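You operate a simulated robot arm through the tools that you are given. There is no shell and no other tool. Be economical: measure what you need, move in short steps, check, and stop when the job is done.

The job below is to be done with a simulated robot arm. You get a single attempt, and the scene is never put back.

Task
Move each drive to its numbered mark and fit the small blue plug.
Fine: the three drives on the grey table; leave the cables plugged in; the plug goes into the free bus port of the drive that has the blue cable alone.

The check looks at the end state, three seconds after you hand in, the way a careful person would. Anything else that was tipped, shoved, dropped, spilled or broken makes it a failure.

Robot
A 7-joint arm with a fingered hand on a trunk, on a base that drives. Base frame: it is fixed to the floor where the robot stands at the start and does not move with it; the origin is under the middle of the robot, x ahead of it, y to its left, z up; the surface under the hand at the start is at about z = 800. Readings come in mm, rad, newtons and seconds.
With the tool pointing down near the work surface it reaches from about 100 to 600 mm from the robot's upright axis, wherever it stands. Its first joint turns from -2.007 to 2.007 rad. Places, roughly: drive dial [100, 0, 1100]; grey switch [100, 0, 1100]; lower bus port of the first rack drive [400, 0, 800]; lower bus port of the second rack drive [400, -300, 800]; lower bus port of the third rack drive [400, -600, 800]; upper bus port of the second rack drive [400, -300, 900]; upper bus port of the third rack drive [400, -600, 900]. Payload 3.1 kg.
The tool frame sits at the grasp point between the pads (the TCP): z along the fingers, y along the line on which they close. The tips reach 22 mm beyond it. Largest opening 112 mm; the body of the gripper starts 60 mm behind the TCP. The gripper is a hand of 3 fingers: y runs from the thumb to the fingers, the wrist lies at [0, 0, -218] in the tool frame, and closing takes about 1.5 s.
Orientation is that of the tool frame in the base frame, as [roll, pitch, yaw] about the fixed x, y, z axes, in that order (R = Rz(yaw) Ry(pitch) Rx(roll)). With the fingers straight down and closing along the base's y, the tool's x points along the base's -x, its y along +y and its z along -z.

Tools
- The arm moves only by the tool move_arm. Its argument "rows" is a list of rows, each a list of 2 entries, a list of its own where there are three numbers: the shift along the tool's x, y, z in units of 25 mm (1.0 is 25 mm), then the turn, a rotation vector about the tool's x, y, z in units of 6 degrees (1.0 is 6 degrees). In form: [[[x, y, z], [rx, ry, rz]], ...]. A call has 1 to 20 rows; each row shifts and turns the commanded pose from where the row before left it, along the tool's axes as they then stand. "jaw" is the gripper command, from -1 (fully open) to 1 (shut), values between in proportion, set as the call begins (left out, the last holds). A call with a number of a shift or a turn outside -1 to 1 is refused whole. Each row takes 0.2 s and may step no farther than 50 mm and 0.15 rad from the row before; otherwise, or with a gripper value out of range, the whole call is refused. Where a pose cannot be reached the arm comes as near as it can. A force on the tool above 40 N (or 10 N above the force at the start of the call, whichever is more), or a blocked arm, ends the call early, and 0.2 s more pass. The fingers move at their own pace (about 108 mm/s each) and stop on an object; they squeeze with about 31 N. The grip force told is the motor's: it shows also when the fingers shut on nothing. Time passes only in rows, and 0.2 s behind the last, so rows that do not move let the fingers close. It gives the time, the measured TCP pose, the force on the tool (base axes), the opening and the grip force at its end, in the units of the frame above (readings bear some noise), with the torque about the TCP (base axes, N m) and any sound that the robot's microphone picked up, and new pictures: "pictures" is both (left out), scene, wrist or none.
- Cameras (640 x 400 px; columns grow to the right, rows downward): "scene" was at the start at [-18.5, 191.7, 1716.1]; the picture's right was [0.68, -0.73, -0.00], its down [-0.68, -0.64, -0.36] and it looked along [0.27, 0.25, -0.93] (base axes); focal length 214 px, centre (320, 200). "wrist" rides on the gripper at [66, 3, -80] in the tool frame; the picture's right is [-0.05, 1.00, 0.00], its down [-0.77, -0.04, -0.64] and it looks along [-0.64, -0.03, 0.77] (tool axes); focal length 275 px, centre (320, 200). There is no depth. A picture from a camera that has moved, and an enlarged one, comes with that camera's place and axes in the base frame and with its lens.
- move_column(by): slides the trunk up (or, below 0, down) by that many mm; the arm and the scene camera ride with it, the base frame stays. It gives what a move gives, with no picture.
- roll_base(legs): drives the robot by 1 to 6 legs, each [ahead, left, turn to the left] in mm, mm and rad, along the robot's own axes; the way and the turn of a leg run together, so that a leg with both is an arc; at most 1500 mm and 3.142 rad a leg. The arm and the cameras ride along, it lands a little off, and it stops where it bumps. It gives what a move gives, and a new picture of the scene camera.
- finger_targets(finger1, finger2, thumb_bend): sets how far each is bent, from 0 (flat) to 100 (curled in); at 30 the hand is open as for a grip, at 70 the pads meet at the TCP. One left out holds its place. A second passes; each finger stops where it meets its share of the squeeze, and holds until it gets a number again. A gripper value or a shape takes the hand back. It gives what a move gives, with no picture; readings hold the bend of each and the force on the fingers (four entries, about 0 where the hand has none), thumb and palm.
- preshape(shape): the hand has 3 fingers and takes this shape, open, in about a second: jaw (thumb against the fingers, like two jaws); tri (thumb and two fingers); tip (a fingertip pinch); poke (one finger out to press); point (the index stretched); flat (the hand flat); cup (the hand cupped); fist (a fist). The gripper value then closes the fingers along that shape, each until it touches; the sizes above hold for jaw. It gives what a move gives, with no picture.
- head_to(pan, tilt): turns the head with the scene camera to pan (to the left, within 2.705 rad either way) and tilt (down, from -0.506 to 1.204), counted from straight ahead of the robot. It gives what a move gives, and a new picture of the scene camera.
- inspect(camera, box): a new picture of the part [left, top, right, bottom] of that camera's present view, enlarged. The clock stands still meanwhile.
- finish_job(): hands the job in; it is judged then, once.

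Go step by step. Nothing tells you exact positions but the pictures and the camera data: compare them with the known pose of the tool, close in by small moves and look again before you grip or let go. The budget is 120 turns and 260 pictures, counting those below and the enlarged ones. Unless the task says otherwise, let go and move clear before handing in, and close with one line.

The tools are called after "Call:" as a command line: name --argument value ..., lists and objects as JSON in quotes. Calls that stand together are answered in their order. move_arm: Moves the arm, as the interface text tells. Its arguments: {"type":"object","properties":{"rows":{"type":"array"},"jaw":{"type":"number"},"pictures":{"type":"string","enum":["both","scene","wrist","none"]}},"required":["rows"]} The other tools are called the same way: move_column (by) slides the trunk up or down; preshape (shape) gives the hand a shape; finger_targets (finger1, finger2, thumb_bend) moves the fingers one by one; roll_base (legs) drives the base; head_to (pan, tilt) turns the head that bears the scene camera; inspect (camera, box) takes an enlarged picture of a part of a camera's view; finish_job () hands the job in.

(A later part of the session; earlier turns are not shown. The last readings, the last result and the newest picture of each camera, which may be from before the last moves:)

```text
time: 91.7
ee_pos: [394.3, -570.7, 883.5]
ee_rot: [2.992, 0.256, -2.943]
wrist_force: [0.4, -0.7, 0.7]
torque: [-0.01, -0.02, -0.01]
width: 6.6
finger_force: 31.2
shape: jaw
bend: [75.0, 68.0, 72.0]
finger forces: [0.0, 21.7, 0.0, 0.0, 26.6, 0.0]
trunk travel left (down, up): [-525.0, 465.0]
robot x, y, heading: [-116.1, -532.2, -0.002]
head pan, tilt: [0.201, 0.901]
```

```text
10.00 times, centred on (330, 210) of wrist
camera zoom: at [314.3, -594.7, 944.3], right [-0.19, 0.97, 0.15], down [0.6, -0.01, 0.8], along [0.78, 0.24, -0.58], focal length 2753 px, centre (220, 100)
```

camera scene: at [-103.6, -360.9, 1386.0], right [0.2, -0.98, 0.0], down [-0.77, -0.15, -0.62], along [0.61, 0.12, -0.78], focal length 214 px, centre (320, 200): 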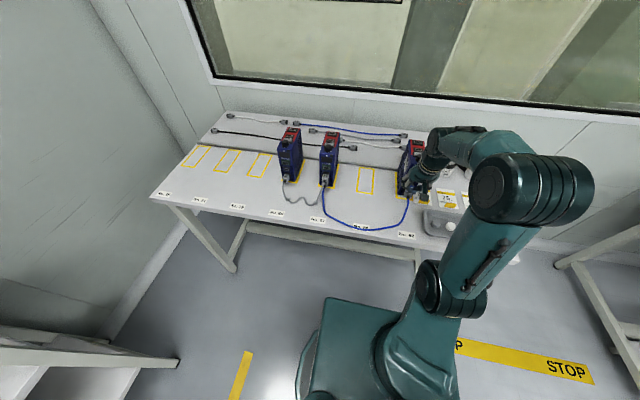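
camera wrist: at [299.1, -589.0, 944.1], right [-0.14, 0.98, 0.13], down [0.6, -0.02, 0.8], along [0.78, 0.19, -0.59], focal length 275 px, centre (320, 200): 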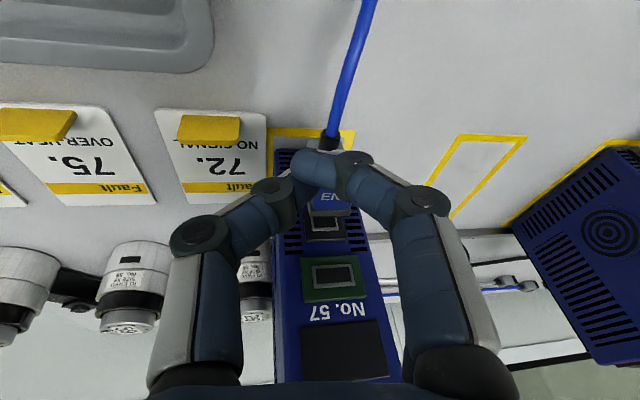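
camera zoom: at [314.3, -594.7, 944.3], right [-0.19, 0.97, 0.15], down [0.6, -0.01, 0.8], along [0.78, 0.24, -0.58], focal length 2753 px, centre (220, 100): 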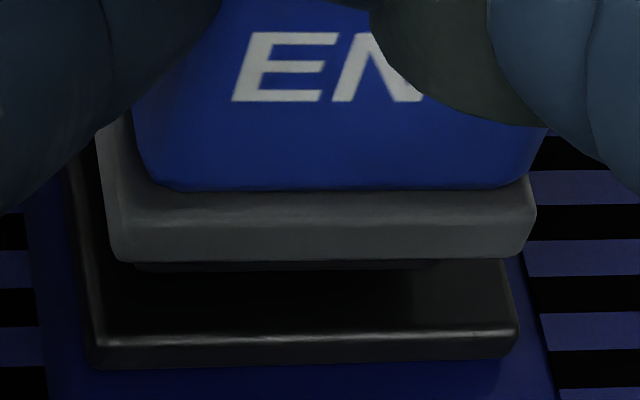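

Analysis of this view: the tip front is still outside, landing ~1.9 mm too high and ~0.8 mm too far −y. Correct that and push again.

Call:
move_arm --rows '[[[0.076, 0.018, -0.016], [0, 0, 0]], [[0.012, 0.02, 0.078], [0, 0, 0]], [[0, 0, 0], [0, 0, 0]]]' --pictures "none"

Call:
inspect --camera "wrist" --box '[300, 190, 360, 230]'

Call:
move_arm --rows '[[[-0.038, -0.009, 0.008], [0, 0, 0]], [[-0.038, -0.009, 0.008], [0, 0, 0]], [[-0.038, -0.009, 0.008], [0, 0, 0]], [[-0.038, -0.009, 0.008], [0, 0, 0]], [[0, 0, 0], [0, 0, 0]]]' --pictures "none"

Call:
inspect --camera "wrist" --box '[300, 190, 360, 230]'

```text
time: 92.5
ee_pos: [391.9, -569.2, 882.2]
ee_rot: [2.992, 0.255, -2.945]
wrist_force: [0.3, -0.1, -0.3]
torque: [-0.03, 0.0, -0.02]
width: 6.4
finger_force: 31.1
shape: jaw
bend: [75.0, 68.0, 72.0]
finger forces: [0.1, 21.6, 0.0, 0.0, 26.6, 0.0]
trunk travel left (down, up): [-525.0, 465.0]
robot x, y, heading: [-120.7, -531.6, -0.001]
head pan, tilt: [0.201, 0.901]
```

```text
10.00 times, centred on (330, 210) of wrist
camera zoom: at [312.2, -593.8, 942.4], right [-0.19, 0.97, 0.15], down [0.6, -0.01, 0.8], along [0.78, 0.24, -0.58], focal length 2753 px, centre (220, 100)
```

zoom: 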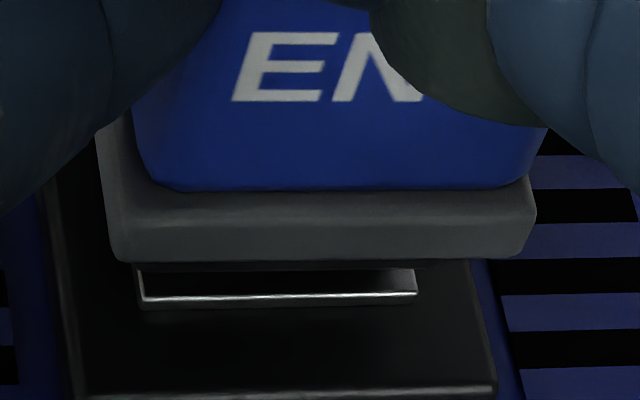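

```text
time: 93.7
ee_pos: [396.6, -568.6, 881.1]
ee_rot: [2.994, 0.254, -2.945]
wrist_force: [-0.2, 0.7, -0.5]
torque: [0.0, -0.04, 0.0]
width: 6.4
finger_force: 31.3
shape: jaw
bend: [75.0, 68.0, 72.0]
finger forces: [0.1, 21.5, 0.1, 0.0, 26.6, 0.0]
trunk travel left (down, up): [-525.0, 465.0]
robot x, y, heading: [-116.8, -530.3, -0.004]
head pan, tilt: [0.201, 0.901]
```

```text
10.00 times, centred on (330, 210) of wrist
camera zoom: at [315.7, -593.4, 943.0], right [-0.19, 0.97, 0.15], down [0.6, -0.01, 0.8], along [0.78, 0.24, -0.58], focal length 2753 px, centre (220, 100)
```

zoom: 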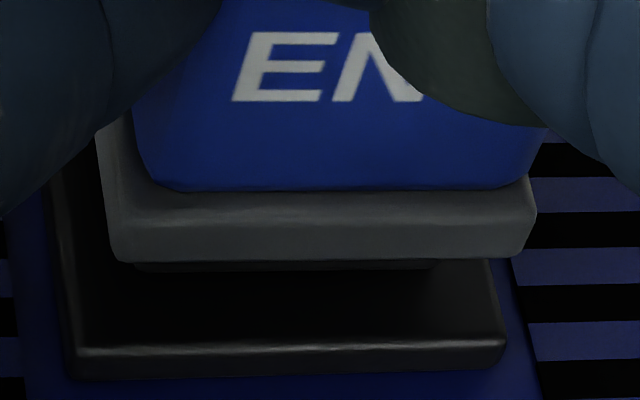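

No contact yet at the previous contact depth. Continue.

Call:
move_arm --rows '[[[-0.038, -0.009, 0.008], [0, 0, 0]], [[-0.038, -0.009, 0.008], [0, 0, 0]], [[-0.038, -0.009, 0.008], [0, 0, 0]], [[0, 0, 0], [0, 0, 0]]]' --pictures "none"

Call:
inspect --camera "wrist" --box '[300, 190, 360, 230]'

```text
time: 94.7
ee_pos: [394.4, -569.0, 883.4]
ee_rot: [2.993, 0.254, -2.945]
wrist_force: [-11.0, -2.2, 0.3]
torque: [-0.07, 0.16, 0.0]
width: 6.6
finger_force: 31.2
shape: jaw
bend: [75.0, 68.0, 72.0]
finger forces: [19.3, 21.3, 0.0, 0.1, 27.2, 0.1]
trunk travel left (down, up): [-525.0, 465.0]
robot x, y, heading: [-118.7, -532.7, -0.004]
head pan, tilt: [0.201, 0.901]
```

```text
10.00 times, centred on (330, 210) of wrist
camera zoom: at [316.6, -593.8, 943.7], right [-0.19, 0.97, 0.15], down [0.6, -0.01, 0.8], along [0.78, 0.24, -0.58], focal length 2753 px, centre (220, 100)
```

zoom: 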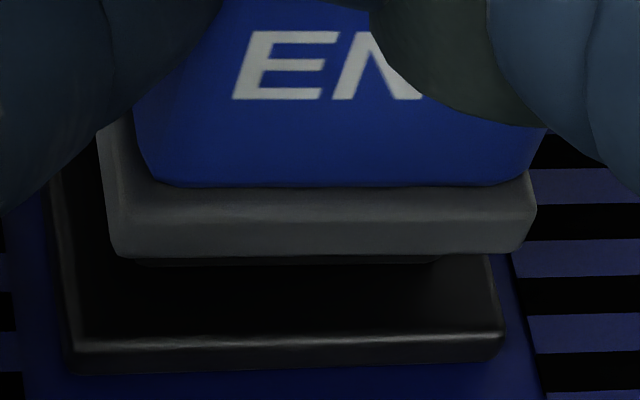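

Contact again at the same plane. I want to see how deep a properly seated cable plug sits, for comparison.

Call:
inspect --camera "scene" --box '[325, 165, 349, 189]'

Call:
inspect --camera "scene" --box '[278, 160, 302, 190]'

Call:
inspect --camera "scene" --box '[395, 125, 419, 140]'

```text
16.00 times, centred on (337, 177) of scene
camera zoom: at [-106.1, -361.4, 1386.0], right [0.2, -0.98, 0.0], down [-0.77, -0.15, -0.62], along [0.61, 0.12, -0.78], focal length 3432 px, centre (48, 568)
```

zoom: 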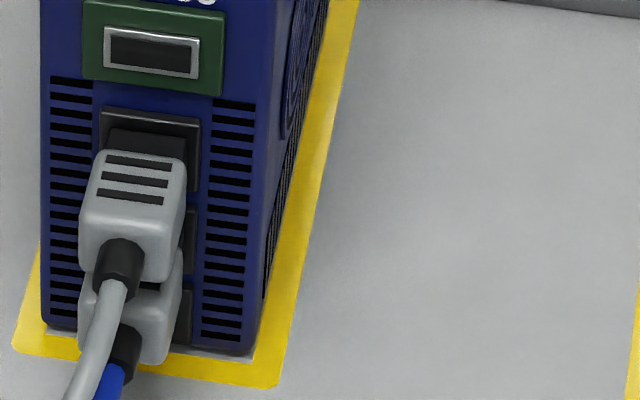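

```text
13.33 times, centred on (290, 175) of scene
camera zoom: at [-106.1, -361.4, 1386.0], right [0.2, -0.98, 0.0], down [-0.77, -0.15, -0.62], along [0.61, 0.12, -0.78], focal length 2860 px, centre (720, 533)
```

zoom: 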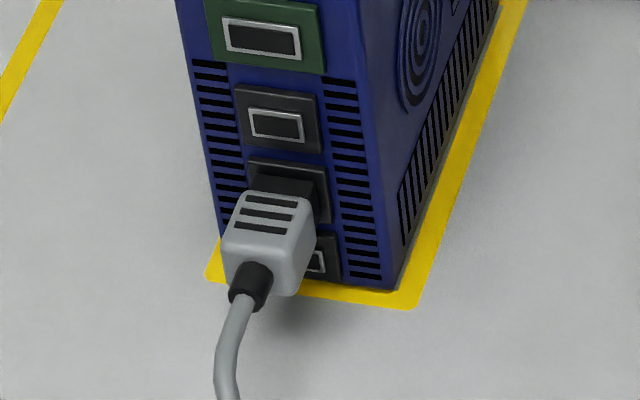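

```text
16.00 times, centred on (407, 132) of scene
camera zoom: at [-106.1, -361.4, 1386.0], right [0.2, -0.98, 0.0], down [-0.77, -0.15, -0.62], along [0.61, 0.12, -0.78], focal length 3432 px, centre (-1072, 1280)
```

zoom: 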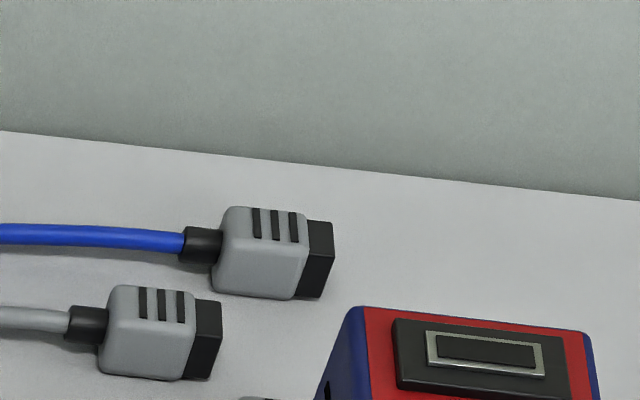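

Useful: seated cable plugs show their black shroud outside the port, so full seating is just the shroud against the port — what we have at contact. The target (upper of the two bus ports) is right. Retract gently to see if it holds.

Call:
move_arm --rows '[[[0.076, 0.018, -0.016], [0, 0, 0]], [[0.076, 0.018, -0.016], [0, 0, 0]], [[0.038, 0.009, -0.008], [0, 0, 0]], [[0, 0, 0], [0, 0, 0]]]' --pictures "none"

Call:
inspect --camera "wrist" --box '[300, 190, 360, 230]'

```text
time: 95.7
ee_pos: [392.6, -569.0, 881.9]
ee_rot: [2.995, 0.252, -2.945]
wrist_force: [0.0, 0.1, -0.5]
torque: [0.03, 0.02, 0.0]
width: 6.3
finger_force: 30.8
shape: jaw
bend: [75.0, 68.0, 72.0]
finger forces: [0.1, 21.8, 0.0, 0.1, 26.6, 0.1]
trunk travel left (down, up): [-525.0, 465.0]
robot x, y, heading: [-120.8, -531.6, -0.006]
head pan, tilt: [0.201, 0.901]
```

```text
10.00 times, centred on (330, 210) of wrist
camera zoom: at [313.7, -593.6, 942.9], right [-0.19, 0.97, 0.15], down [0.6, -0.01, 0.8], along [0.78, 0.24, -0.58], focal length 2753 px, centre (220, 100)
```

zoom: 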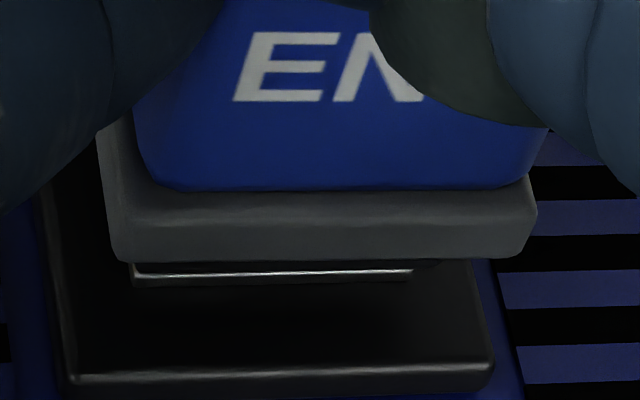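

Lateral is aligned now; projecting forward, the tip is still ~0.8 mm high. Lower 0.8 mm and press again.

Call:
move_arm --rows '[[[0.008, -0.004, 0.032], [0, 0, 0]], [[-0.038, -0.009, 0.012], [0, 0, 0]], [[-0.038, -0.009, 0.012], [0, 0, 0]], [[-0.038, -0.009, 0.012], [0, 0, 0]], [[-0.038, -0.009, 0.012], [0, 0, 0]], [[-0.038, -0.009, 0.01], [0, 0, 0]], [[0, 0, 0], [0, 0, 0]]]' --pictures "none"

Call:
inspect --camera "wrist" --box '[300, 190, 360, 230]'

```text
time: 97.3
ee_pos: [397.0, -571.2, 881.3]
ee_rot: [2.992, 0.255, -2.946]
wrist_force: [-10.1, -1.6, -0.3]
torque: [0.02, 0.18, 0.04]
width: 6.7
finger_force: 30.5
shape: jaw
bend: [75.0, 68.0, 72.0]
finger forces: [18.5, 21.7, 0.0, 0.1, 26.4, 0.0]
trunk travel left (down, up): [-525.0, 465.0]
robot x, y, heading: [-118.7, -533.3, -0.002]
head pan, tilt: [0.201, 0.901]
```

```text
10.00 times, centred on (330, 210) of wrist
camera zoom: at [316.7, -594.1, 942.5], right [-0.19, 0.97, 0.15], down [0.6, -0.01, 0.8], along [0.78, 0.24, -0.58], focal length 2753 px, centre (220, 100)
```

zoom: 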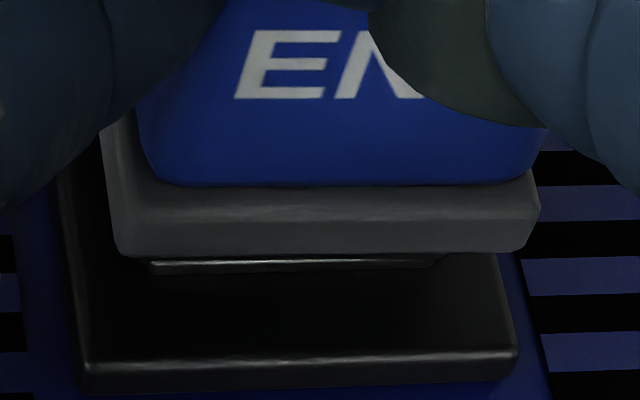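

Now the frame edge just shows above the tip: tip ~0.5 mm low. Raise 0.5 mm and press again.

Call:
move_arm --rows '[[[0.114, 0.027, -0.03], [0, 0, 0]], [[-0.004, 0.002, -0.02], [0, 0, 0]], [[-0.038, -0.009, 0.01], [0, 0, 0]], [[-0.038, -0.009, 0.01], [0, 0, 0]], [[-0.038, -0.009, 0.01], [0, 0, 0]], [[-0.038, -0.009, 0.01], [0, 0, 0]], [[0, 0, 0], [0, 0, 0]]]' --pictures "none"

Call:
inspect --camera "wrist" --box '[300, 190, 360, 230]'

```text
time: 98.9
ee_pos: [395.9, -569.9, 880.5]
ee_rot: [2.993, 0.251, -2.944]
wrist_force: [-14.5, 0.4, 1.4]
torque: [-0.04, 0.22, 0.07]
width: 6.4
finger_force: 31.4
shape: jaw
bend: [75.0, 68.0, 72.0]
finger forces: [21.9, 21.8, 0.0, 0.1, 26.3, 0.0]
trunk travel left (down, up): [-525.0, 465.0]
robot x, y, heading: [-117.6, -529.2, -0.003]
head pan, tilt: [0.201, 0.901]
```

```text
10.00 times, centred on (330, 210) of wrist
camera zoom: at [316.6, -594.1, 942.8], right [-0.19, 0.97, 0.15], down [0.6, -0.01, 0.8], along [0.78, 0.24, -0.58], focal length 2753 px, centre (220, 100)
```

zoom: 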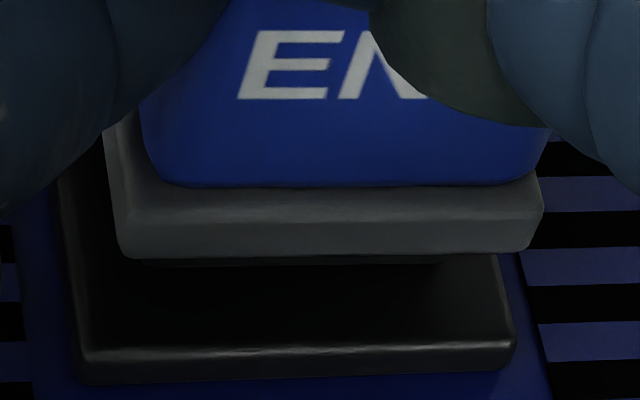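

The geometry now matches the seated cable plugs (shroud touching, aligned). Check for retention again by pulling back slightly.

Call:
move_arm --rows '[[[0.114, 0.027, -0.03], [0, 0, 0]], [[0.076, 0.018, -0.016], [0, 0, 0]], [[0, 0, 0], [0, 0, 0]]]' --pictures "none"

Call:
inspect --camera "wrist" --box '[300, 190, 360, 230]'

```text
time: 99.7
ee_pos: [394.6, -570.6, 880.9]
ee_rot: [2.993, 0.255, -2.944]
wrist_force: [-0.2, 0.1, -0.4]
torque: [-0.04, -0.01, -0.02]
width: 6.1
finger_force: 31.3
shape: jaw
bend: [75.0, 68.0, 72.0]
finger forces: [0.0, 21.6, 0.1, 0.1, 26.6, 0.1]
trunk travel left (down, up): [-525.0, 465.0]
robot x, y, heading: [-116.7, -529.6, -0.005]
head pan, tilt: [0.201, 0.901]
```

```text
10.00 times, centred on (330, 210) of wrist
camera zoom: at [314.6, -593.9, 942.0], right [-0.18, 0.97, 0.15], down [0.6, -0.01, 0.8], along [0.78, 0.24, -0.58], focal length 2753 px, centre (220, 100)
```

zoom: 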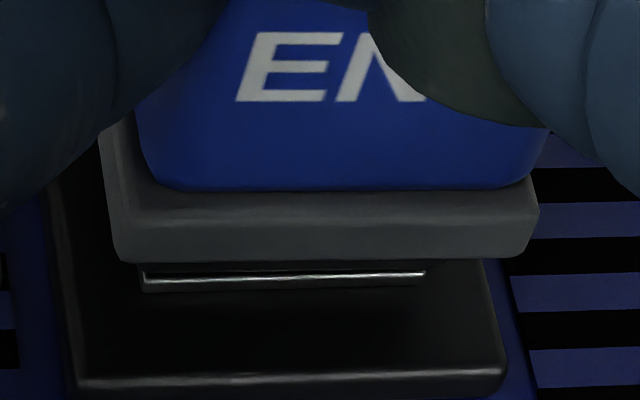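

Alignment is within a few tenths. Holding may only occur once released; press lightly into contact and open the fingers, watching the result.

Call:
move_arm --rows '[[[-0.038, -0.009, 0.01], [0, 0, 0]], [[-0.038, -0.011, 0.01], [0, 0, 0]], [[-0.038, -0.009, 0.01], [0, 0, 0]], [[0, 0, 0], [0, 0, 0]]]' --pictures "none"

Call:
inspect --camera "wrist" --box '[300, 190, 360, 230]'

```text
time: 100.7
ee_pos: [396.2, -570.9, 882.4]
ee_rot: [2.993, 0.252, -2.945]
wrist_force: [-2.8, 0.2, -1.9]
torque: [-0.01, 0.04, 0.03]
width: 6.2
finger_force: 31.0
shape: jaw
bend: [75.0, 68.0, 72.0]
finger forces: [11.8, 21.5, 0.0, 0.1, 26.6, 0.1]
trunk travel left (down, up): [-525.0, 465.0]
robot x, y, heading: [-118.5, -532.2, -0.002]
head pan, tilt: [0.201, 0.901]
```

```text
10.00 times, centred on (330, 210) of wrist
camera zoom: at [316.3, -594.1, 942.4], right [-0.19, 0.97, 0.15], down [0.6, -0.01, 0.8], along [0.78, 0.24, -0.58], focal length 2753 px, centre (220, 100)
```

zoom: 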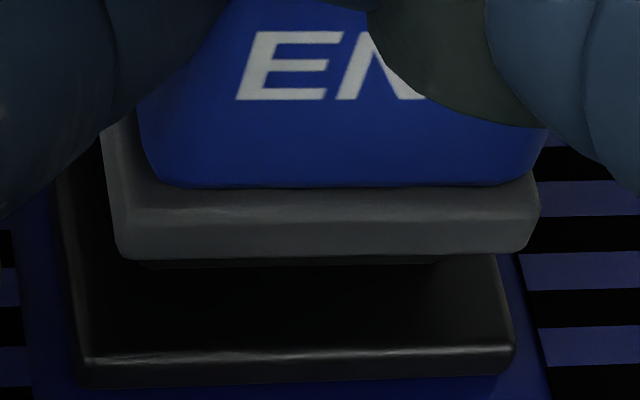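

Try a 3° nose-up correction about the tip while in light contact, then push slightly.

Call:
move_arm --rows '[[[0.08, 0.018, -0.016], [0, 0, 0]], [[0.053, 0, 0.054], [0.1, -0.48, -0.085]], [[-0.038, -0.009, 0.01], [0, 0, 0]], [[-0.038, -0.009, 0.01], [0, 0, 0]], [[-0.038, -0.009, 0.01], [0, 0, 0]], [[0, 0, 0], [0, 0, 0]]]' --pictures "none"

Call:
inspect --camera "wrist" --box '[300, 190, 360, 230]'

```text
time: 102.1
ee_pos: [395.8, -570.0, 880.2]
ee_rot: [3.003, 0.307, -2.943]
wrist_force: [-3.6, -0.4, 1.3]
torque: [0.0, 0.11, 0.07]
width: 6.2
finger_force: 31.2
shape: jaw
bend: [75.0, 68.0, 72.0]
finger forces: [0.0, 21.6, 0.0, 0.0, 26.8, 0.0]
trunk travel left (down, up): [-525.0, 465.0]
robot x, y, heading: [-115.9, -531.8, 0.0]
head pan, tilt: [0.201, 0.901]
```

```text
10.00 times, centred on (330, 210) of wrist
camera zoom: at [312.6, -593.7, 936.6], right [-0.19, 0.97, 0.14], down [0.56, -0.01, 0.83], along [0.81, 0.24, -0.54], focal length 2753 px, centre (220, 100)
```

zoom: 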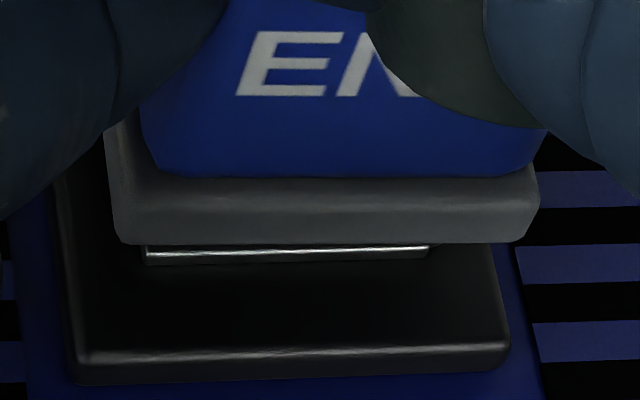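

The plug pivots in the grip; its tip is now slightly low. Retreat, raise 1.3 mm, press again.

Call:
move_arm --rows '[[[0.1, 0.02, -0.03], [0, 0, 0]], [[-0.014, 0.006, -0.05], [0, 0, 0]], [[0, 0, 0], [0, 0, 0]]]' --pictures "none"

Call:
inspect --camera "wrist" --box '[300, 190, 360, 230]'

Call:
move_arm --rows '[[[-0.038, -0.008, 0.012], [0, 0, 0]], [[-0.038, -0.008, 0.012], [0, 0, 0]], [[-0.038, -0.008, 0.012], [0, 0, 0]], [[-0.038, -0.008, 0.012], [0, 0, 0]], [[0, 0, 0], [0, 0, 0]]]' --pictures "none"

Call:
inspect --camera "wrist" --box '[300, 190, 360, 230]'

```text
time: 102.9
ee_pos: [393.6, -570.5, 880.5]
ee_rot: [3.004, 0.307, -2.942]
wrist_force: [-0.3, 0.3, -0.3]
torque: [-0.01, 0.03, -0.01]
width: 6.3
finger_force: 31.5
shape: jaw
bend: [75.0, 68.0, 72.0]
finger forces: [0.1, 21.6, 0.1, 0.0, 26.9, 0.0]
trunk travel left (down, up): [-525.0, 465.0]
robot x, y, heading: [-120.1, -532.4, 0.0]
head pan, tilt: [0.201, 0.901]
```

```text
10.00 times, centred on (330, 210) of wrist
camera zoom: at [310.8, -593.8, 937.4], right [-0.19, 0.97, 0.14], down [0.56, -0.01, 0.83], along [0.81, 0.24, -0.54], focal length 2753 px, centre (220, 100)
```

zoom: 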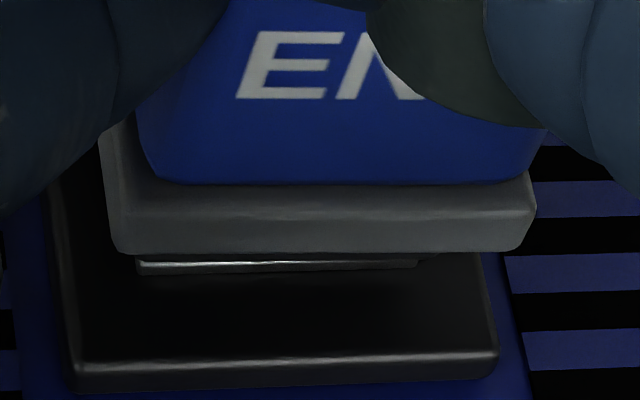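

```text
time: 104.1
ee_pos: [395.9, -569.2, 881.9]
ee_rot: [3.005, 0.303, -2.942]
wrist_force: [-9.6, 0.4, -0.3]
torque: [-0.03, 0.13, 0.11]
width: 6.5
finger_force: 31.0
shape: jaw
bend: [75.0, 68.0, 72.0]
finger forces: [11.7, 21.4, 0.0, 0.0, 27.2, 0.0]
trunk travel left (down, up): [-525.0, 465.0]
robot x, y, heading: [-118.0, -530.4, -0.003]
head pan, tilt: [0.201, 0.901]
```

```text
10.00 times, centred on (330, 210) of wrist
camera zoom: at [313.2, -593.9, 938.2], right [-0.19, 0.97, 0.14], down [0.56, -0.01, 0.83], along [0.8, 0.24, -0.54], focal length 2753 px, centre (220, 100)
```

zoom: 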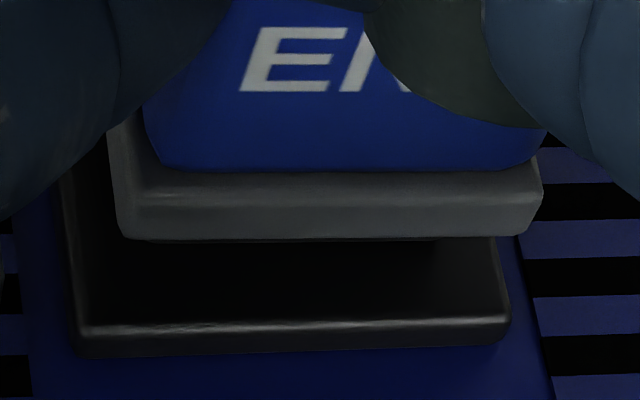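

I'll ease to light contact and release, to see whether the port holds it once free.

Call:
move_arm --rows '[[[0.05, 0.01, -0.012], [0, 0, 0]], [[0, 0, 0], [0, 0, 0]]]' --pictures "none"

Call:
move_arm --rows '[[[0, 0, 0], [0, 0, 0]], [[0, 0, 0], [0, 0, 0]], [[0, 0, 0], [0, 0, 0]]]' --jaw 0.2 --pictures "wrist"

```text
time: 104.7
ee_pos: [396.5, -570.0, 882.5]
ee_rot: [3.004, 0.307, -2.943]
wrist_force: [-8.3, 0.5, -1.4]
torque: [0.0, 0.1, 0.12]
width: 6.2
finger_force: 30.7
shape: jaw
bend: [75.0, 68.0, 72.0]
finger forces: [10.5, 21.5, 0.0, 0.0, 26.6, 0.0]
trunk travel left (down, up): [-525.0, 465.0]
robot x, y, heading: [-118.2, -528.5, -0.003]
head pan, tilt: [0.201, 0.901]
```

```text
time: 105.5
ee_pos: [397.2, -569.7, 881.4]
ee_rot: [3.004, 0.307, -2.942]
wrist_force: [0.8, 0.4, -0.5]
torque: [0.0, -0.04, -0.06]
width: 46.5
finger_force: 0.1
shape: jaw
bend: [77.0, 70.0, 70.0]
finger forces: [8.6, 7.4, 0.0, 0.0, 0.1, 0.1]
trunk travel left (down, up): [-525.0, 465.0]
robot x, y, heading: [-120.4, -531.7, -0.003]
head pan, tilt: [0.201, 0.901]
camera wrist: at [314.2, -594.1, 937.8], right [-0.19, 0.97, 0.14], down [0.56, -0.01, 0.83], along [0.81, 0.24, -0.54], focal length 275 px, centre (320, 200)
```

wrist: 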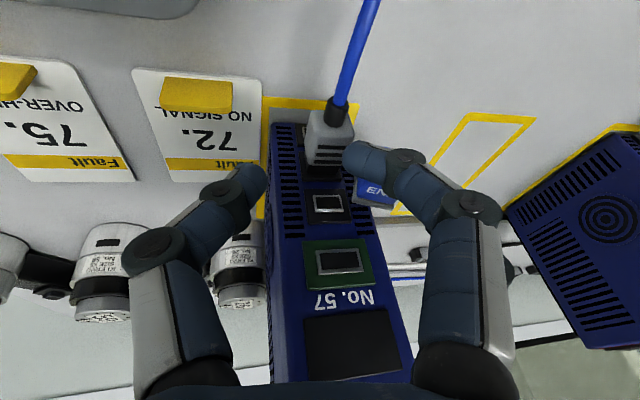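

It did not hold; the plug has moved to beside the right-hand fingers. Zoom.

Call:
inspect --camera "wrist" --box '[300, 100, 460, 240]'

Call:
inspect --camera "scene" --box '[380, 160, 430, 210]'

```text
2.86 times, centred on (380, 170) of wrist
camera zoom: at [314.2, -594.1, 937.8], right [-0.19, 0.97, 0.14], down [0.56, -0.01, 0.83], along [0.81, 0.24, -0.54], focal length 786 px, centre (149, 286)
```

zoom: 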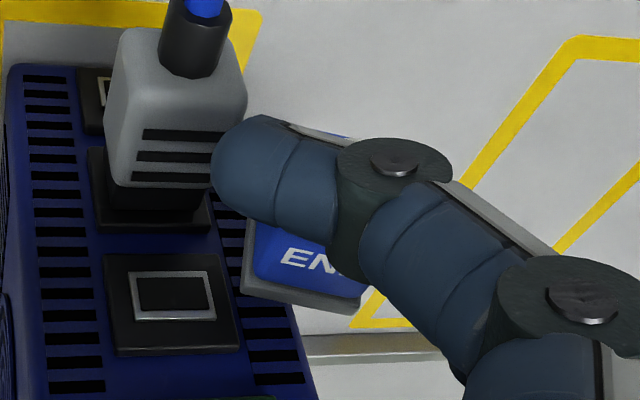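

```text
8.00 times, centred on (405, 185) of scene
camera zoom: at [-103.4, -360.9, 1386.0], right [0.2, -0.98, 0.0], down [-0.77, -0.15, -0.62], along [0.61, 0.12, -0.78], focal length 1716 px, centre (-360, 320)
```

zoom: 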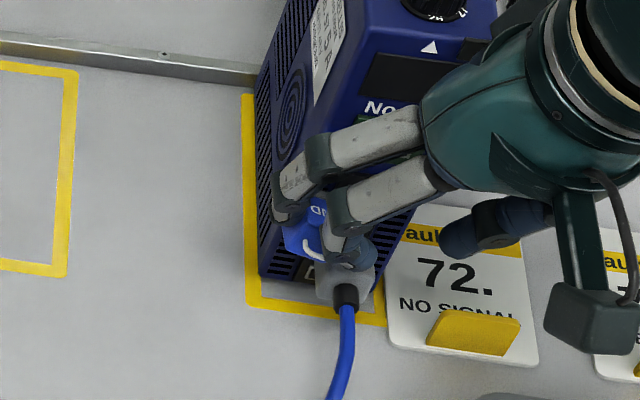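

The plug is caught between the two fingers (not dropped). I'll raise, retreat, restore the standard hand attitude, and set it down on the open table for a better grip.

Call:
move_arm --rows '[[[-0.24, 0.1, -0.76], [0, 0, 0]], [[0.93, 0.24, -0.27], [0, 0, 0]], [[0.93, 0.24, -0.27], [0, 0, 0]], [[0, 0, 0], [0.287, -0.125, 0.897]], [[0, 0, 0], [0.287, -0.125, 0.897]], [[0, 0, 0], [1, 0, 0]], [[0, 0, 0], [0.31, 0.6, 0]], [[0, 0, 0], [0, 0.66, 0]], [[0, 1, 0], [0, 0, 0]], [[0, 1, 0], [0, 0, 0]], [[0, 1, 0], [0, 0, 0]], [[0, 0.6, 0], [0, 0, 0]], [[0, 0, 0], [0, 0, 0]]]'

```text
time: 108.3
ee_pos: [346.7, -479.3, 901.5]
ee_rot: [3.142, 0.173, -3.142]
wrist_force: [1.0, 0.2, -0.5]
torque: [0.0, 0.02, -0.01]
width: 47.0
finger_force: 0.1
shape: jaw
bend: [77.0, 70.0, 70.0]
finger forces: [8.2, 7.2, 0.0, 0.0, 0.0, 0.0]
trunk travel left (down, up): [-525.0, 465.0]
robot x, y, heading: [-119.0, -532.3, -0.004]
head pan, tilt: [0.201, 0.901]
camera scene: at [-103.6, -360.9, 1386.0], right [0.2, -0.98, 0.0], down [-0.77, -0.15, -0.62], along [0.61, 0.12, -0.78], focal length 214 px, centre (320, 200)
camera wrist: at [267.7, -475.5, 969.6], right [0.05, 1.0, 0.01], down [0.65, -0.04, 0.76], along [0.76, -0.03, -0.65], focal length 275 px, centre (320, 200)
```

scene: 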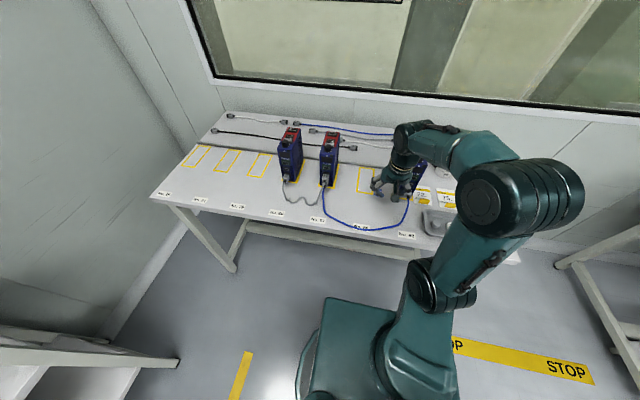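
wrist: 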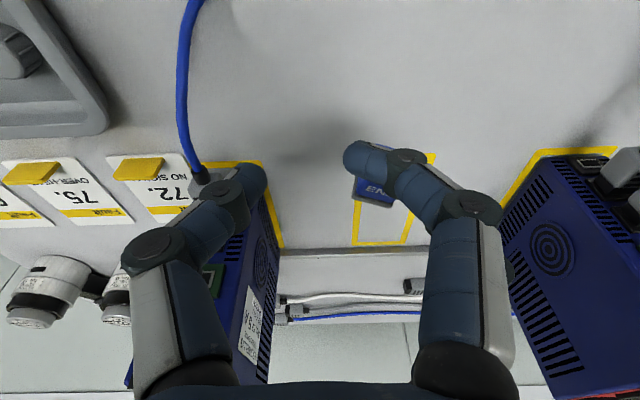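

Lower to the table and open.

Call:
move_arm --rows '[[[0.17, 0, 0.97], [0, 0, 0]], [[0.17, 0, 0.97], [0, 0, 0]], [[0.12, 0, 0.7], [0, 0, 0]], [[0, 0, 0], [0, 0, 0]]]' --pictures "none"

Call:
move_arm --rows '[[[0, 0, 0], [0, 0, 0]], [[0, 0, 0], [0, 0, 0]], [[0, 0, 0], [0, 0, 0]], [[0, 0, 0], [0, 0, 0]], [[0, 0, 0], [0, 0, 0]]]' --pictures "wrist" --jaw -0.6

```text
time: 109.3
ee_pos: [346.8, -478.0, 832.9]
ee_rot: [3.141, 0.173, -3.141]
wrist_force: [0.8, 0.0, 0.9]
torque: [0.03, -0.06, 0.0]
width: 46.8
finger_force: 0.2
shape: jaw
bend: [77.0, 70.0, 70.0]
finger forces: [9.6, 7.5, 0.1, 0.0, 0.1, 0.1]
trunk travel left (down, up): [-525.0, 465.0]
robot x, y, heading: [-120.2, -530.2, -0.0]
head pan, tilt: [0.201, 0.901]
```

```text
time: 110.5
ee_pos: [345.0, -478.0, 833.7]
ee_rot: [3.141, 0.172, -3.141]
wrist_force: [-0.4, 0.4, 1.8]
torque: [0.02, -0.04, -0.02]
width: 85.5
finger_force: 0.0
shape: jaw
bend: [68.0, 53.0, 55.0]
finger forces: [9.4, 6.9, 0.1, 0.1, 0.0, 0.0]
trunk travel left (down, up): [-525.0, 465.0]
robot x, y, heading: [-117.9, -531.8, 0.003]
head pan, tilt: [0.201, 0.901]
camera wrist: at [267.8, -474.9, 901.8], right [0.05, 1.0, 0.01], down [0.65, -0.04, 0.76], along [0.76, -0.03, -0.65], focal length 275 px, centre (320, 200)
```

wrist: 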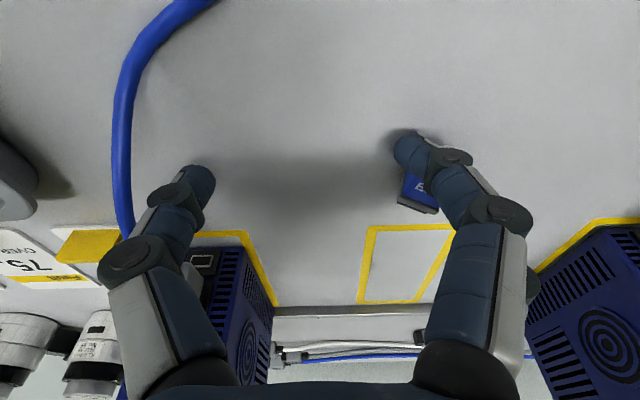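

The plug is wedged between finger 1 (inside) and finger 2 (outside). Spread them apart with individual finger commands.

Call:
finger_targets --finger1 78 --finger2 45 --thumb_bend 40

Call:
inspect --camera "wrist" --box '[300, 80, 500, 260]'

```text
time: 111.5
ee_pos: [346.2, -478.9, 834.9]
ee_rot: [-3.14, 0.173, -3.14]
wrist_force: [-0.6, -0.2, 0.2]
torque: [-0.02, -0.03, 0.0]
width: 32.6
finger_force: 0.1
shape: fingers
bend: [78.0, 45.0, 40.0]
finger forces: [0.0, 0.0, 0.1, 0.0, 0.0, 0.0]
trunk travel left (down, up): [-525.0, 465.0]
robot x, y, heading: [-119.0, -529.8, -0.0]
head pan, tilt: [0.201, 0.901]
```

```text
2.22 times, centred on (400, 170) of wrist
camera zoom: at [267.9, -474.8, 901.7], right [0.05, 1.0, 0.01], down [0.65, -0.04, 0.76], along [0.76, -0.03, -0.65], focal length 612 px, centre (142, 267)
```

zoom: 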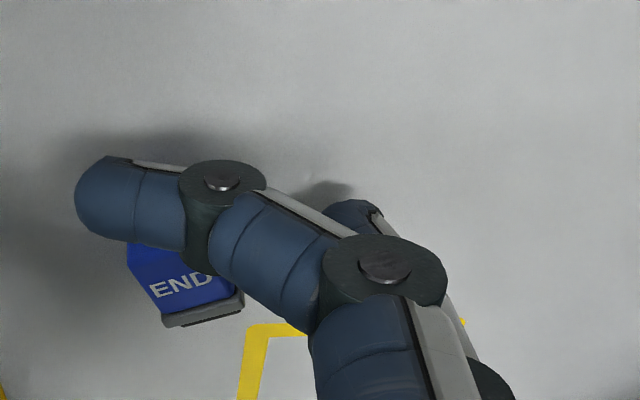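

Free. Raise the hand straight up and look.

Call:
move_arm --rows '[[[-0.08, 0, -0.5], [0, 0, 0]], [[-0.17, 0, -0.97], [0, 0, 0]], [[-0.17, 0, -0.97], [0, 0, 0]], [[0, 0, 0], [0, 0, 0]]]' --pictures "wrist"

```text
time: 112.5
ee_pos: [346.3, -480.0, 897.4]
ee_rot: [-3.142, 0.173, 3.141]
wrist_force: [-0.3, -0.3, 0.0]
torque: [-0.02, 0.0, 0.05]
width: 32.9
finger_force: 0.0
shape: fingers
bend: [78.0, 45.0, 40.0]
finger forces: [0.0, 0.0, 0.0, 0.0, 0.1, 0.1]
trunk travel left (down, up): [-525.0, 465.0]
robot x, y, heading: [-118.1, -528.4, 0.0]
head pan, tilt: [0.201, 0.901]
camera wrist: at [268.7, -476.0, 965.7], right [0.05, 1.0, 0.01], down [0.65, -0.04, 0.76], along [0.76, -0.03, -0.65], focal length 275 px, centre (320, 200)
```

wrist: 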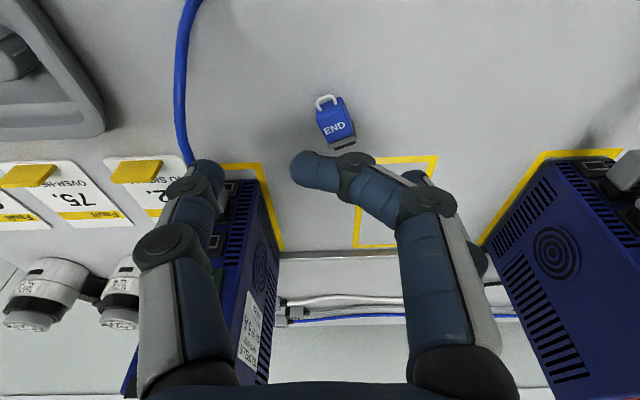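

Plug is on the table, turned ~15°. Measure it.

Call:
preshape --shape "jaw"

Call:
inspect --camera "wrist" --box '[300, 85, 370, 160]'

```text
time: 113.4
ee_pos: [347.5, -480.0, 896.8]
ee_rot: [-3.141, 0.174, -3.14]
wrist_force: [-0.6, -0.7, -0.3]
torque: [-0.03, 0.02, -0.04]
width: 111.6
finger_force: 0.1
shape: jaw
bend: [30.0, 30.0, 30.0]
finger forces: [0.0, 0.0, 0.1, 0.0, 0.0, 0.0]
trunk travel left (down, up): [-525.0, 465.0]
robot x, y, heading: [-119.5, -531.8, -0.004]
head pan, tilt: [0.201, 0.901]
```

```text
5.33 times, centred on (335, 122) of wrist
camera zoom: at [268.7, -476.0, 965.4], right [0.05, 1.0, 0.01], down [0.65, -0.04, 0.76], along [0.76, -0.03, -0.65], focal length 1468 px, centre (240, 613)
```

zoom: 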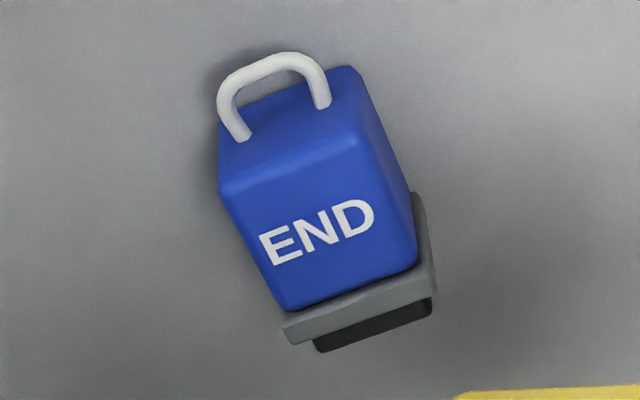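

Plug yaw ≈ 22°, body centre near (374, −470). Turn the hand to match, position over it with a more forward grip point.

Call:
move_arm --rows '[[[0, 0, 0], [-0.16, 0, -0.92]], [[0, 0, 0], [-0.16, 0, -0.92]], [[0, 0, 0], [-0.16, 0, -0.92]], [[0, 0, 0], [-0.16, 0, -0.92]], [[-0.33, -0.015, 1], [0, 0, 0]], [[-0.33, -0.015, 1], [0, 0, 0]], [[0, 0, 0], [0, 0, 0]]]' --jaw 0.1 --pictures "wrist"

Call:
inspect --camera "wrist" --box '[260, 110, 380, 210]'

```text
time: 115.0
ee_pos: [371.2, -469.8, 849.4]
ee_rot: [-3.142, 0.173, -2.748]
wrist_force: [0.3, -0.2, 0.1]
torque: [-0.02, -0.02, 0.0]
width: 51.0
finger_force: 0.1
shape: jaw
bend: [73.0, 73.0, 70.0]
finger forces: [0.1, 0.1, 0.0, 0.0, 0.1, 0.0]
trunk travel left (down, up): [-525.0, 465.0]
robot x, y, heading: [-119.8, -527.1, 0.001]
head pan, tilt: [0.201, 0.901]
camera wrist: at [297.5, -496.7, 918.7], right [-0.34, 0.94, 0.01], down [0.61, 0.22, 0.76], along [0.71, 0.26, -0.65], focal length 275 px, centre (320, 200)
```

wrist: 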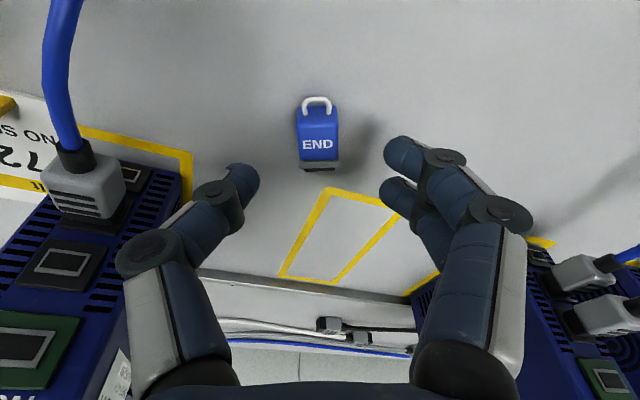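

```text
4.00 times, centred on (320, 160) of wrist
camera zoom: at [297.5, -496.7, 918.7], right [-0.34, 0.94, 0.01], down [0.61, 0.22, 0.76], along [0.71, 0.26, -0.65], focal length 1101 px, centre (320, 360)
```

zoom: 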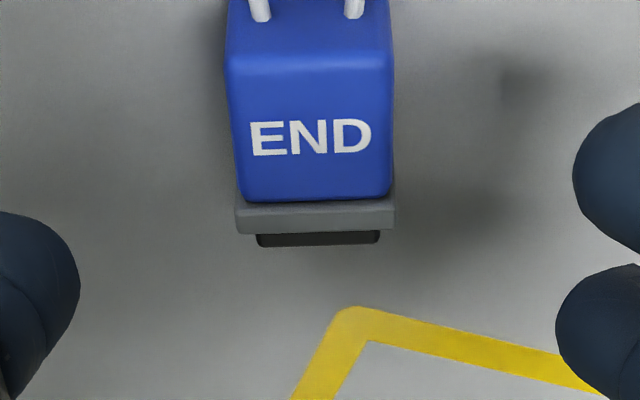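

Excellent alignment. Descend, close all three fingers, lift, and check.

Call:
move_arm --rows '[[[0.12, -0.04, 0.5], [0, 0, 0]], [[0.1, 0, 0.46], [0, 0, 0]], [[0, 0, 0], [0, 0, 0]]]' --pictures "none"

Call:
move_arm --rows '[[[0, 0, 0], [0, 0, 0]], [[0, 0, 0], [0, 0, 0]], [[0, 0, 0], [0, 0, 0]], [[0, 0, 0], [0, 0, 0]], [[0, 0, 0], [0, 0, 0]]]' --pictures "none" --jaw 1

Call:
inspect --camera "wrist" --box '[260, 130, 400, 240]'

```text
time: 115.8
ee_pos: [368.8, -472.3, 827.5]
ee_rot: [3.141, 0.172, -2.749]
wrist_force: [-0.6, -0.4, -0.2]
torque: [0.01, -0.04, 0.0]
width: 51.0
finger_force: 0.1
shape: jaw
bend: [73.0, 73.0, 70.0]
finger forces: [0.0, 0.0, 0.1, 0.0, 0.0, 0.1]
trunk travel left (down, up): [-525.0, 465.0]
robot x, y, heading: [-116.7, -528.3, -0.005]
head pan, tilt: [0.201, 0.901]
```

```text
time: 117.0
ee_pos: [369.2, -472.2, 827.1]
ee_rot: [-3.141, 0.173, -2.748]
wrist_force: [0.6, -0.1, 0.1]
torque: [-0.02, -0.03, 0.01]
width: 14.4
finger_force: 31.2
shape: jaw
bend: [72.0, 72.0, 70.0]
finger forces: [14.0, 13.8, 0.0, 0.0, 27.9, 0.0]
trunk travel left (down, up): [-525.0, 465.0]
robot x, y, heading: [-119.6, -529.9, -0.003]
head pan, tilt: [0.201, 0.901]
```

```text
3.64 times, centred on (330, 185) of wrist
camera zoom: at [296.6, -498.8, 894.3], right [-0.34, 0.94, 0.01], down [0.61, 0.22, 0.76], along [0.71, 0.26, -0.65], focal length 1001 px, centre (284, 254)
```

zoom: 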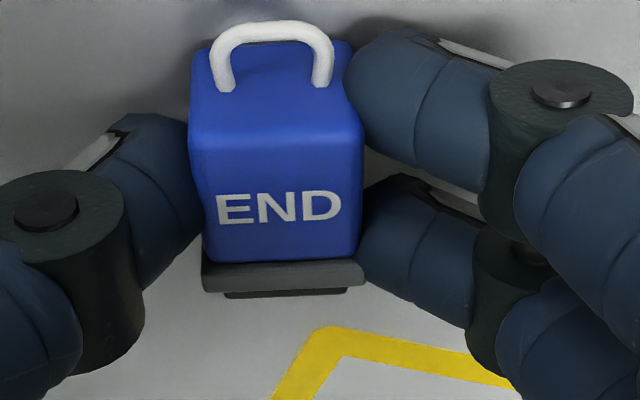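

Excellent grip: both fingers and thumb balanced, plug straight and flat. Lift, turn back to face the drive, and go in front of the port.

Call:
move_arm --rows '[[[-0.137, 0, -0.78], [0, 0, 0]], [[-0.137, 0, -0.78], [0, 0, 0]], [[-0.137, 0, -0.78], [0, 0, 0]], [[0, 0, 0], [0.16, 0, 0.92]], [[0, 0, 0], [0.16, 0, 0.92]], [[0, 0, 0], [0.16, 0, 0.92]], [[0, 0, 0], [0.16, 0, 0.92]], [[0.09, -0.87, -0.016], [0, 0, 0]], [[0.09, -0.87, -0.016], [0, 0, 0]], [[0.09, -0.87, -0.016], [0, 0, 0]], [[0.09, -0.87, -0.016], [0, 0, 0]], [[0, 0, 0], [0, 0, 0]]]' --pictures "none"

Call:
inspect --camera "wrist" --box '[260, 140, 400, 270]'

```text
time: 119.6
ee_pos: [360.0, -558.6, 886.0]
ee_rot: [3.14, 0.173, -3.14]
wrist_force: [-0.1, -0.4, -0.5]
torque: [0.01, 0.01, 0.01]
width: 14.3
finger_force: 30.8
shape: jaw
bend: [72.0, 72.0, 70.0]
finger forces: [14.0, 14.0, 0.0, 0.0, 27.9, 0.0]
trunk travel left (down, up): [-525.0, 465.0]
robot x, y, heading: [-116.0, -526.1, -0.001]
head pan, tilt: [0.201, 0.901]
```

```text
3.08 times, centred on (330, 205) of wrist
camera zoom: at [282.9, -555.0, 953.5], right [0.05, 1.0, 0.01], down [0.65, -0.04, 0.76], along [0.76, -0.03, -0.65], focal length 847 px, centre (289, 185)
```

zoom: 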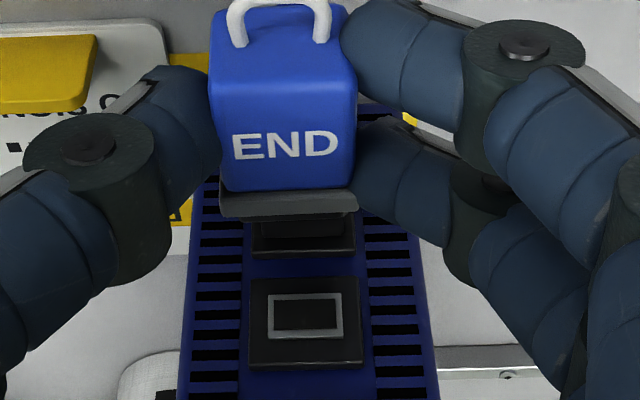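

Very close. Match the drive's ~2.4° yaw and advance to ~7 mm from the port.

Call:
move_arm --rows '[[[0, 0, 0], [-0.1, 0, -0.57]], [[-0.61, -0.052, 0.107], [0, 0, 0]], [[-0.61, -0.052, 0.107], [0, 0, 0]], [[0, 0, 0], [0, 0, 0]]]' --pictures "none"

Call:
inspect --camera "wrist" --box '[290, 170, 370, 240]'

```text
time: 120.6
ee_pos: [389.9, -560.0, 885.1]
ee_rot: [3.14, 0.173, -3.081]
wrist_force: [-0.7, 0.1, -1.3]
torque: [0.03, 0.02, -0.01]
width: 14.5
finger_force: 30.5
shape: jaw
bend: [72.0, 72.0, 70.0]
finger forces: [14.0, 14.0, 0.1, 0.1, 28.0, 0.0]
trunk travel left (down, up): [-525.0, 465.0]
robot x, y, heading: [-115.5, -531.5, -0.007]
head pan, tilt: [0.201, 0.901]
```

```text
5.71 times, centred on (330, 205) of wrist
camera zoom: at [313.1, -560.5, 952.6], right [-0.02, 1.0, 0.01], down [0.65, 0.0, 0.76], along [0.76, 0.02, -0.65], focal length 1573 px, centre (263, 171)
```

zoom: 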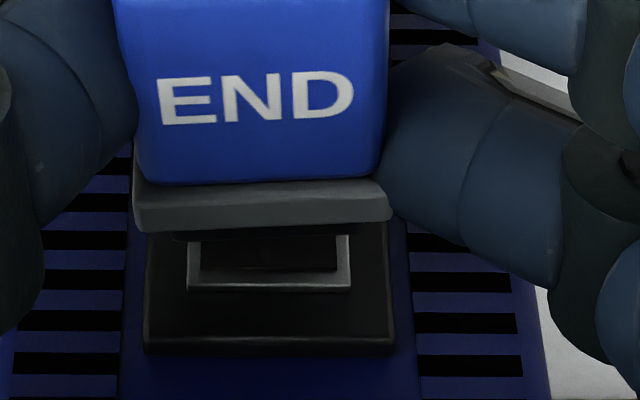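

Plug needs −4.5° yaw relative to the port (drive is square after all). Correct with compensation and re-check.

Call:
move_arm --rows '[[[0, 0.08, 0.012], [0.13, 0, 0.74]], [[-0.12, 0, 0.021], [0, 0, 0]], [[0, 0, 0], [0, 0, 0]]]' --pictures "none"

Call:
inspect --camera "wrist" --box '[290, 170, 370, 240]'

```text
time: 121.4
ee_pos: [393.3, -557.8, 885.2]
ee_rot: [-3.141, 0.172, 3.123]
wrist_force: [-0.5, 0.5, 0.9]
torque: [0.05, 0.03, -0.03]
width: 14.4
finger_force: 31.1
shape: jaw
bend: [72.0, 72.0, 70.0]
finger forces: [13.9, 14.0, 0.1, 0.1, 28.1, 0.0]
trunk travel left (down, up): [-525.0, 465.0]
robot x, y, heading: [-120.2, -527.5, -0.002]
head pan, tilt: [0.201, 0.901]
```

```text
5.71 times, centred on (330, 205) of wrist
camera zoom: at [315.8, -552.7, 952.7], right [0.06, 1.0, 0.01], down [0.65, -0.05, 0.76], along [0.76, -0.04, -0.65], focal length 1573 px, centre (263, 171)
```

zoom: 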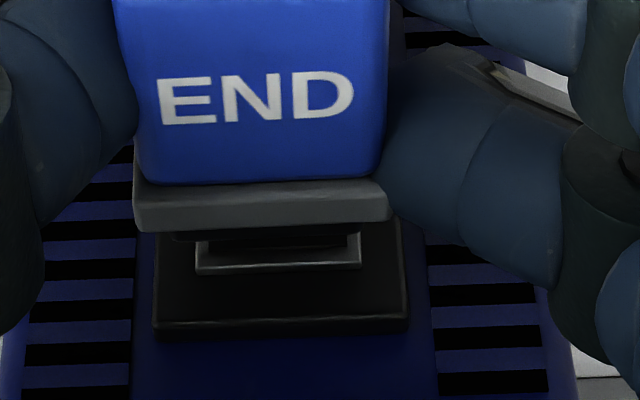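

Zoom in more to fine-tune.

Call:
inspect --camera "wrist" --box '[305, 200, 349, 230]'

```text
13.33 times, centred on (327, 215) of wrist
camera zoom: at [315.8, -552.7, 952.7], right [0.06, 1.0, 0.01], down [0.65, -0.05, 0.76], along [0.76, -0.04, -0.65], focal length 3670 px, centre (227, 0)
```

zoom: 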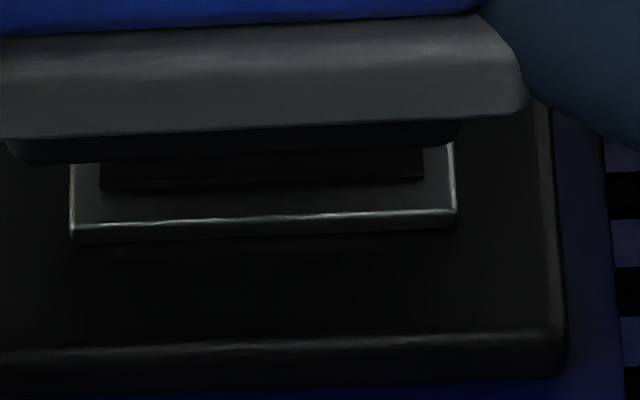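

Shift +0.85 mm in y, then push in steps.

Call:
move_arm --rows '[[[0, 0.034, 0], [0, 0, 0]], [[-0.079, 0.001, 0.014], [0, 0, 0]], [[-0.039, 0, 0.007], [0, 0, 0]], [[0, 0, 0], [0, 0, 0]]]' --pictures "none"

Call:
inspect --camera "wrist" --box '[305, 200, 349, 230]'

```text
time: 122.4
ee_pos: [397.2, -557.1, 884.6]
ee_rot: [-3.141, 0.173, 3.125]
wrist_force: [-0.4, 0.1, -0.3]
torque: [0.01, -0.02, 0.0]
width: 14.4
finger_force: 31.5
shape: jaw
bend: [72.0, 72.0, 70.0]
finger forces: [14.0, 14.0, 0.0, 0.0, 28.0, 0.0]
trunk travel left (down, up): [-525.0, 465.0]
robot x, y, heading: [-117.0, -525.9, 0.0]
head pan, tilt: [0.201, 0.901]
```

```text
13.33 times, centred on (327, 215) of wrist
camera zoom: at [319.0, -551.5, 952.6], right [0.06, 1.0, 0.01], down [0.65, -0.05, 0.76], along [0.76, -0.04, -0.65], focal length 3670 px, centre (227, 0)
```

zoom: 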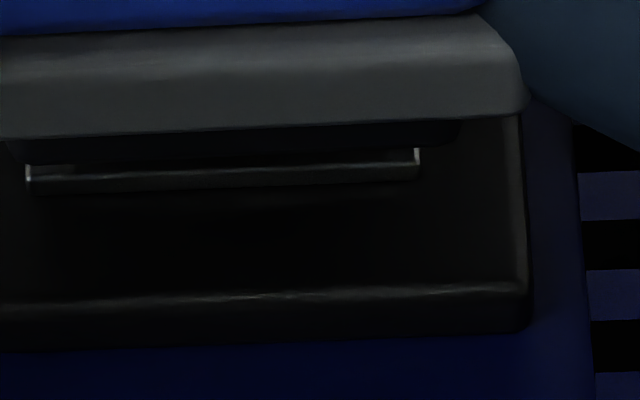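

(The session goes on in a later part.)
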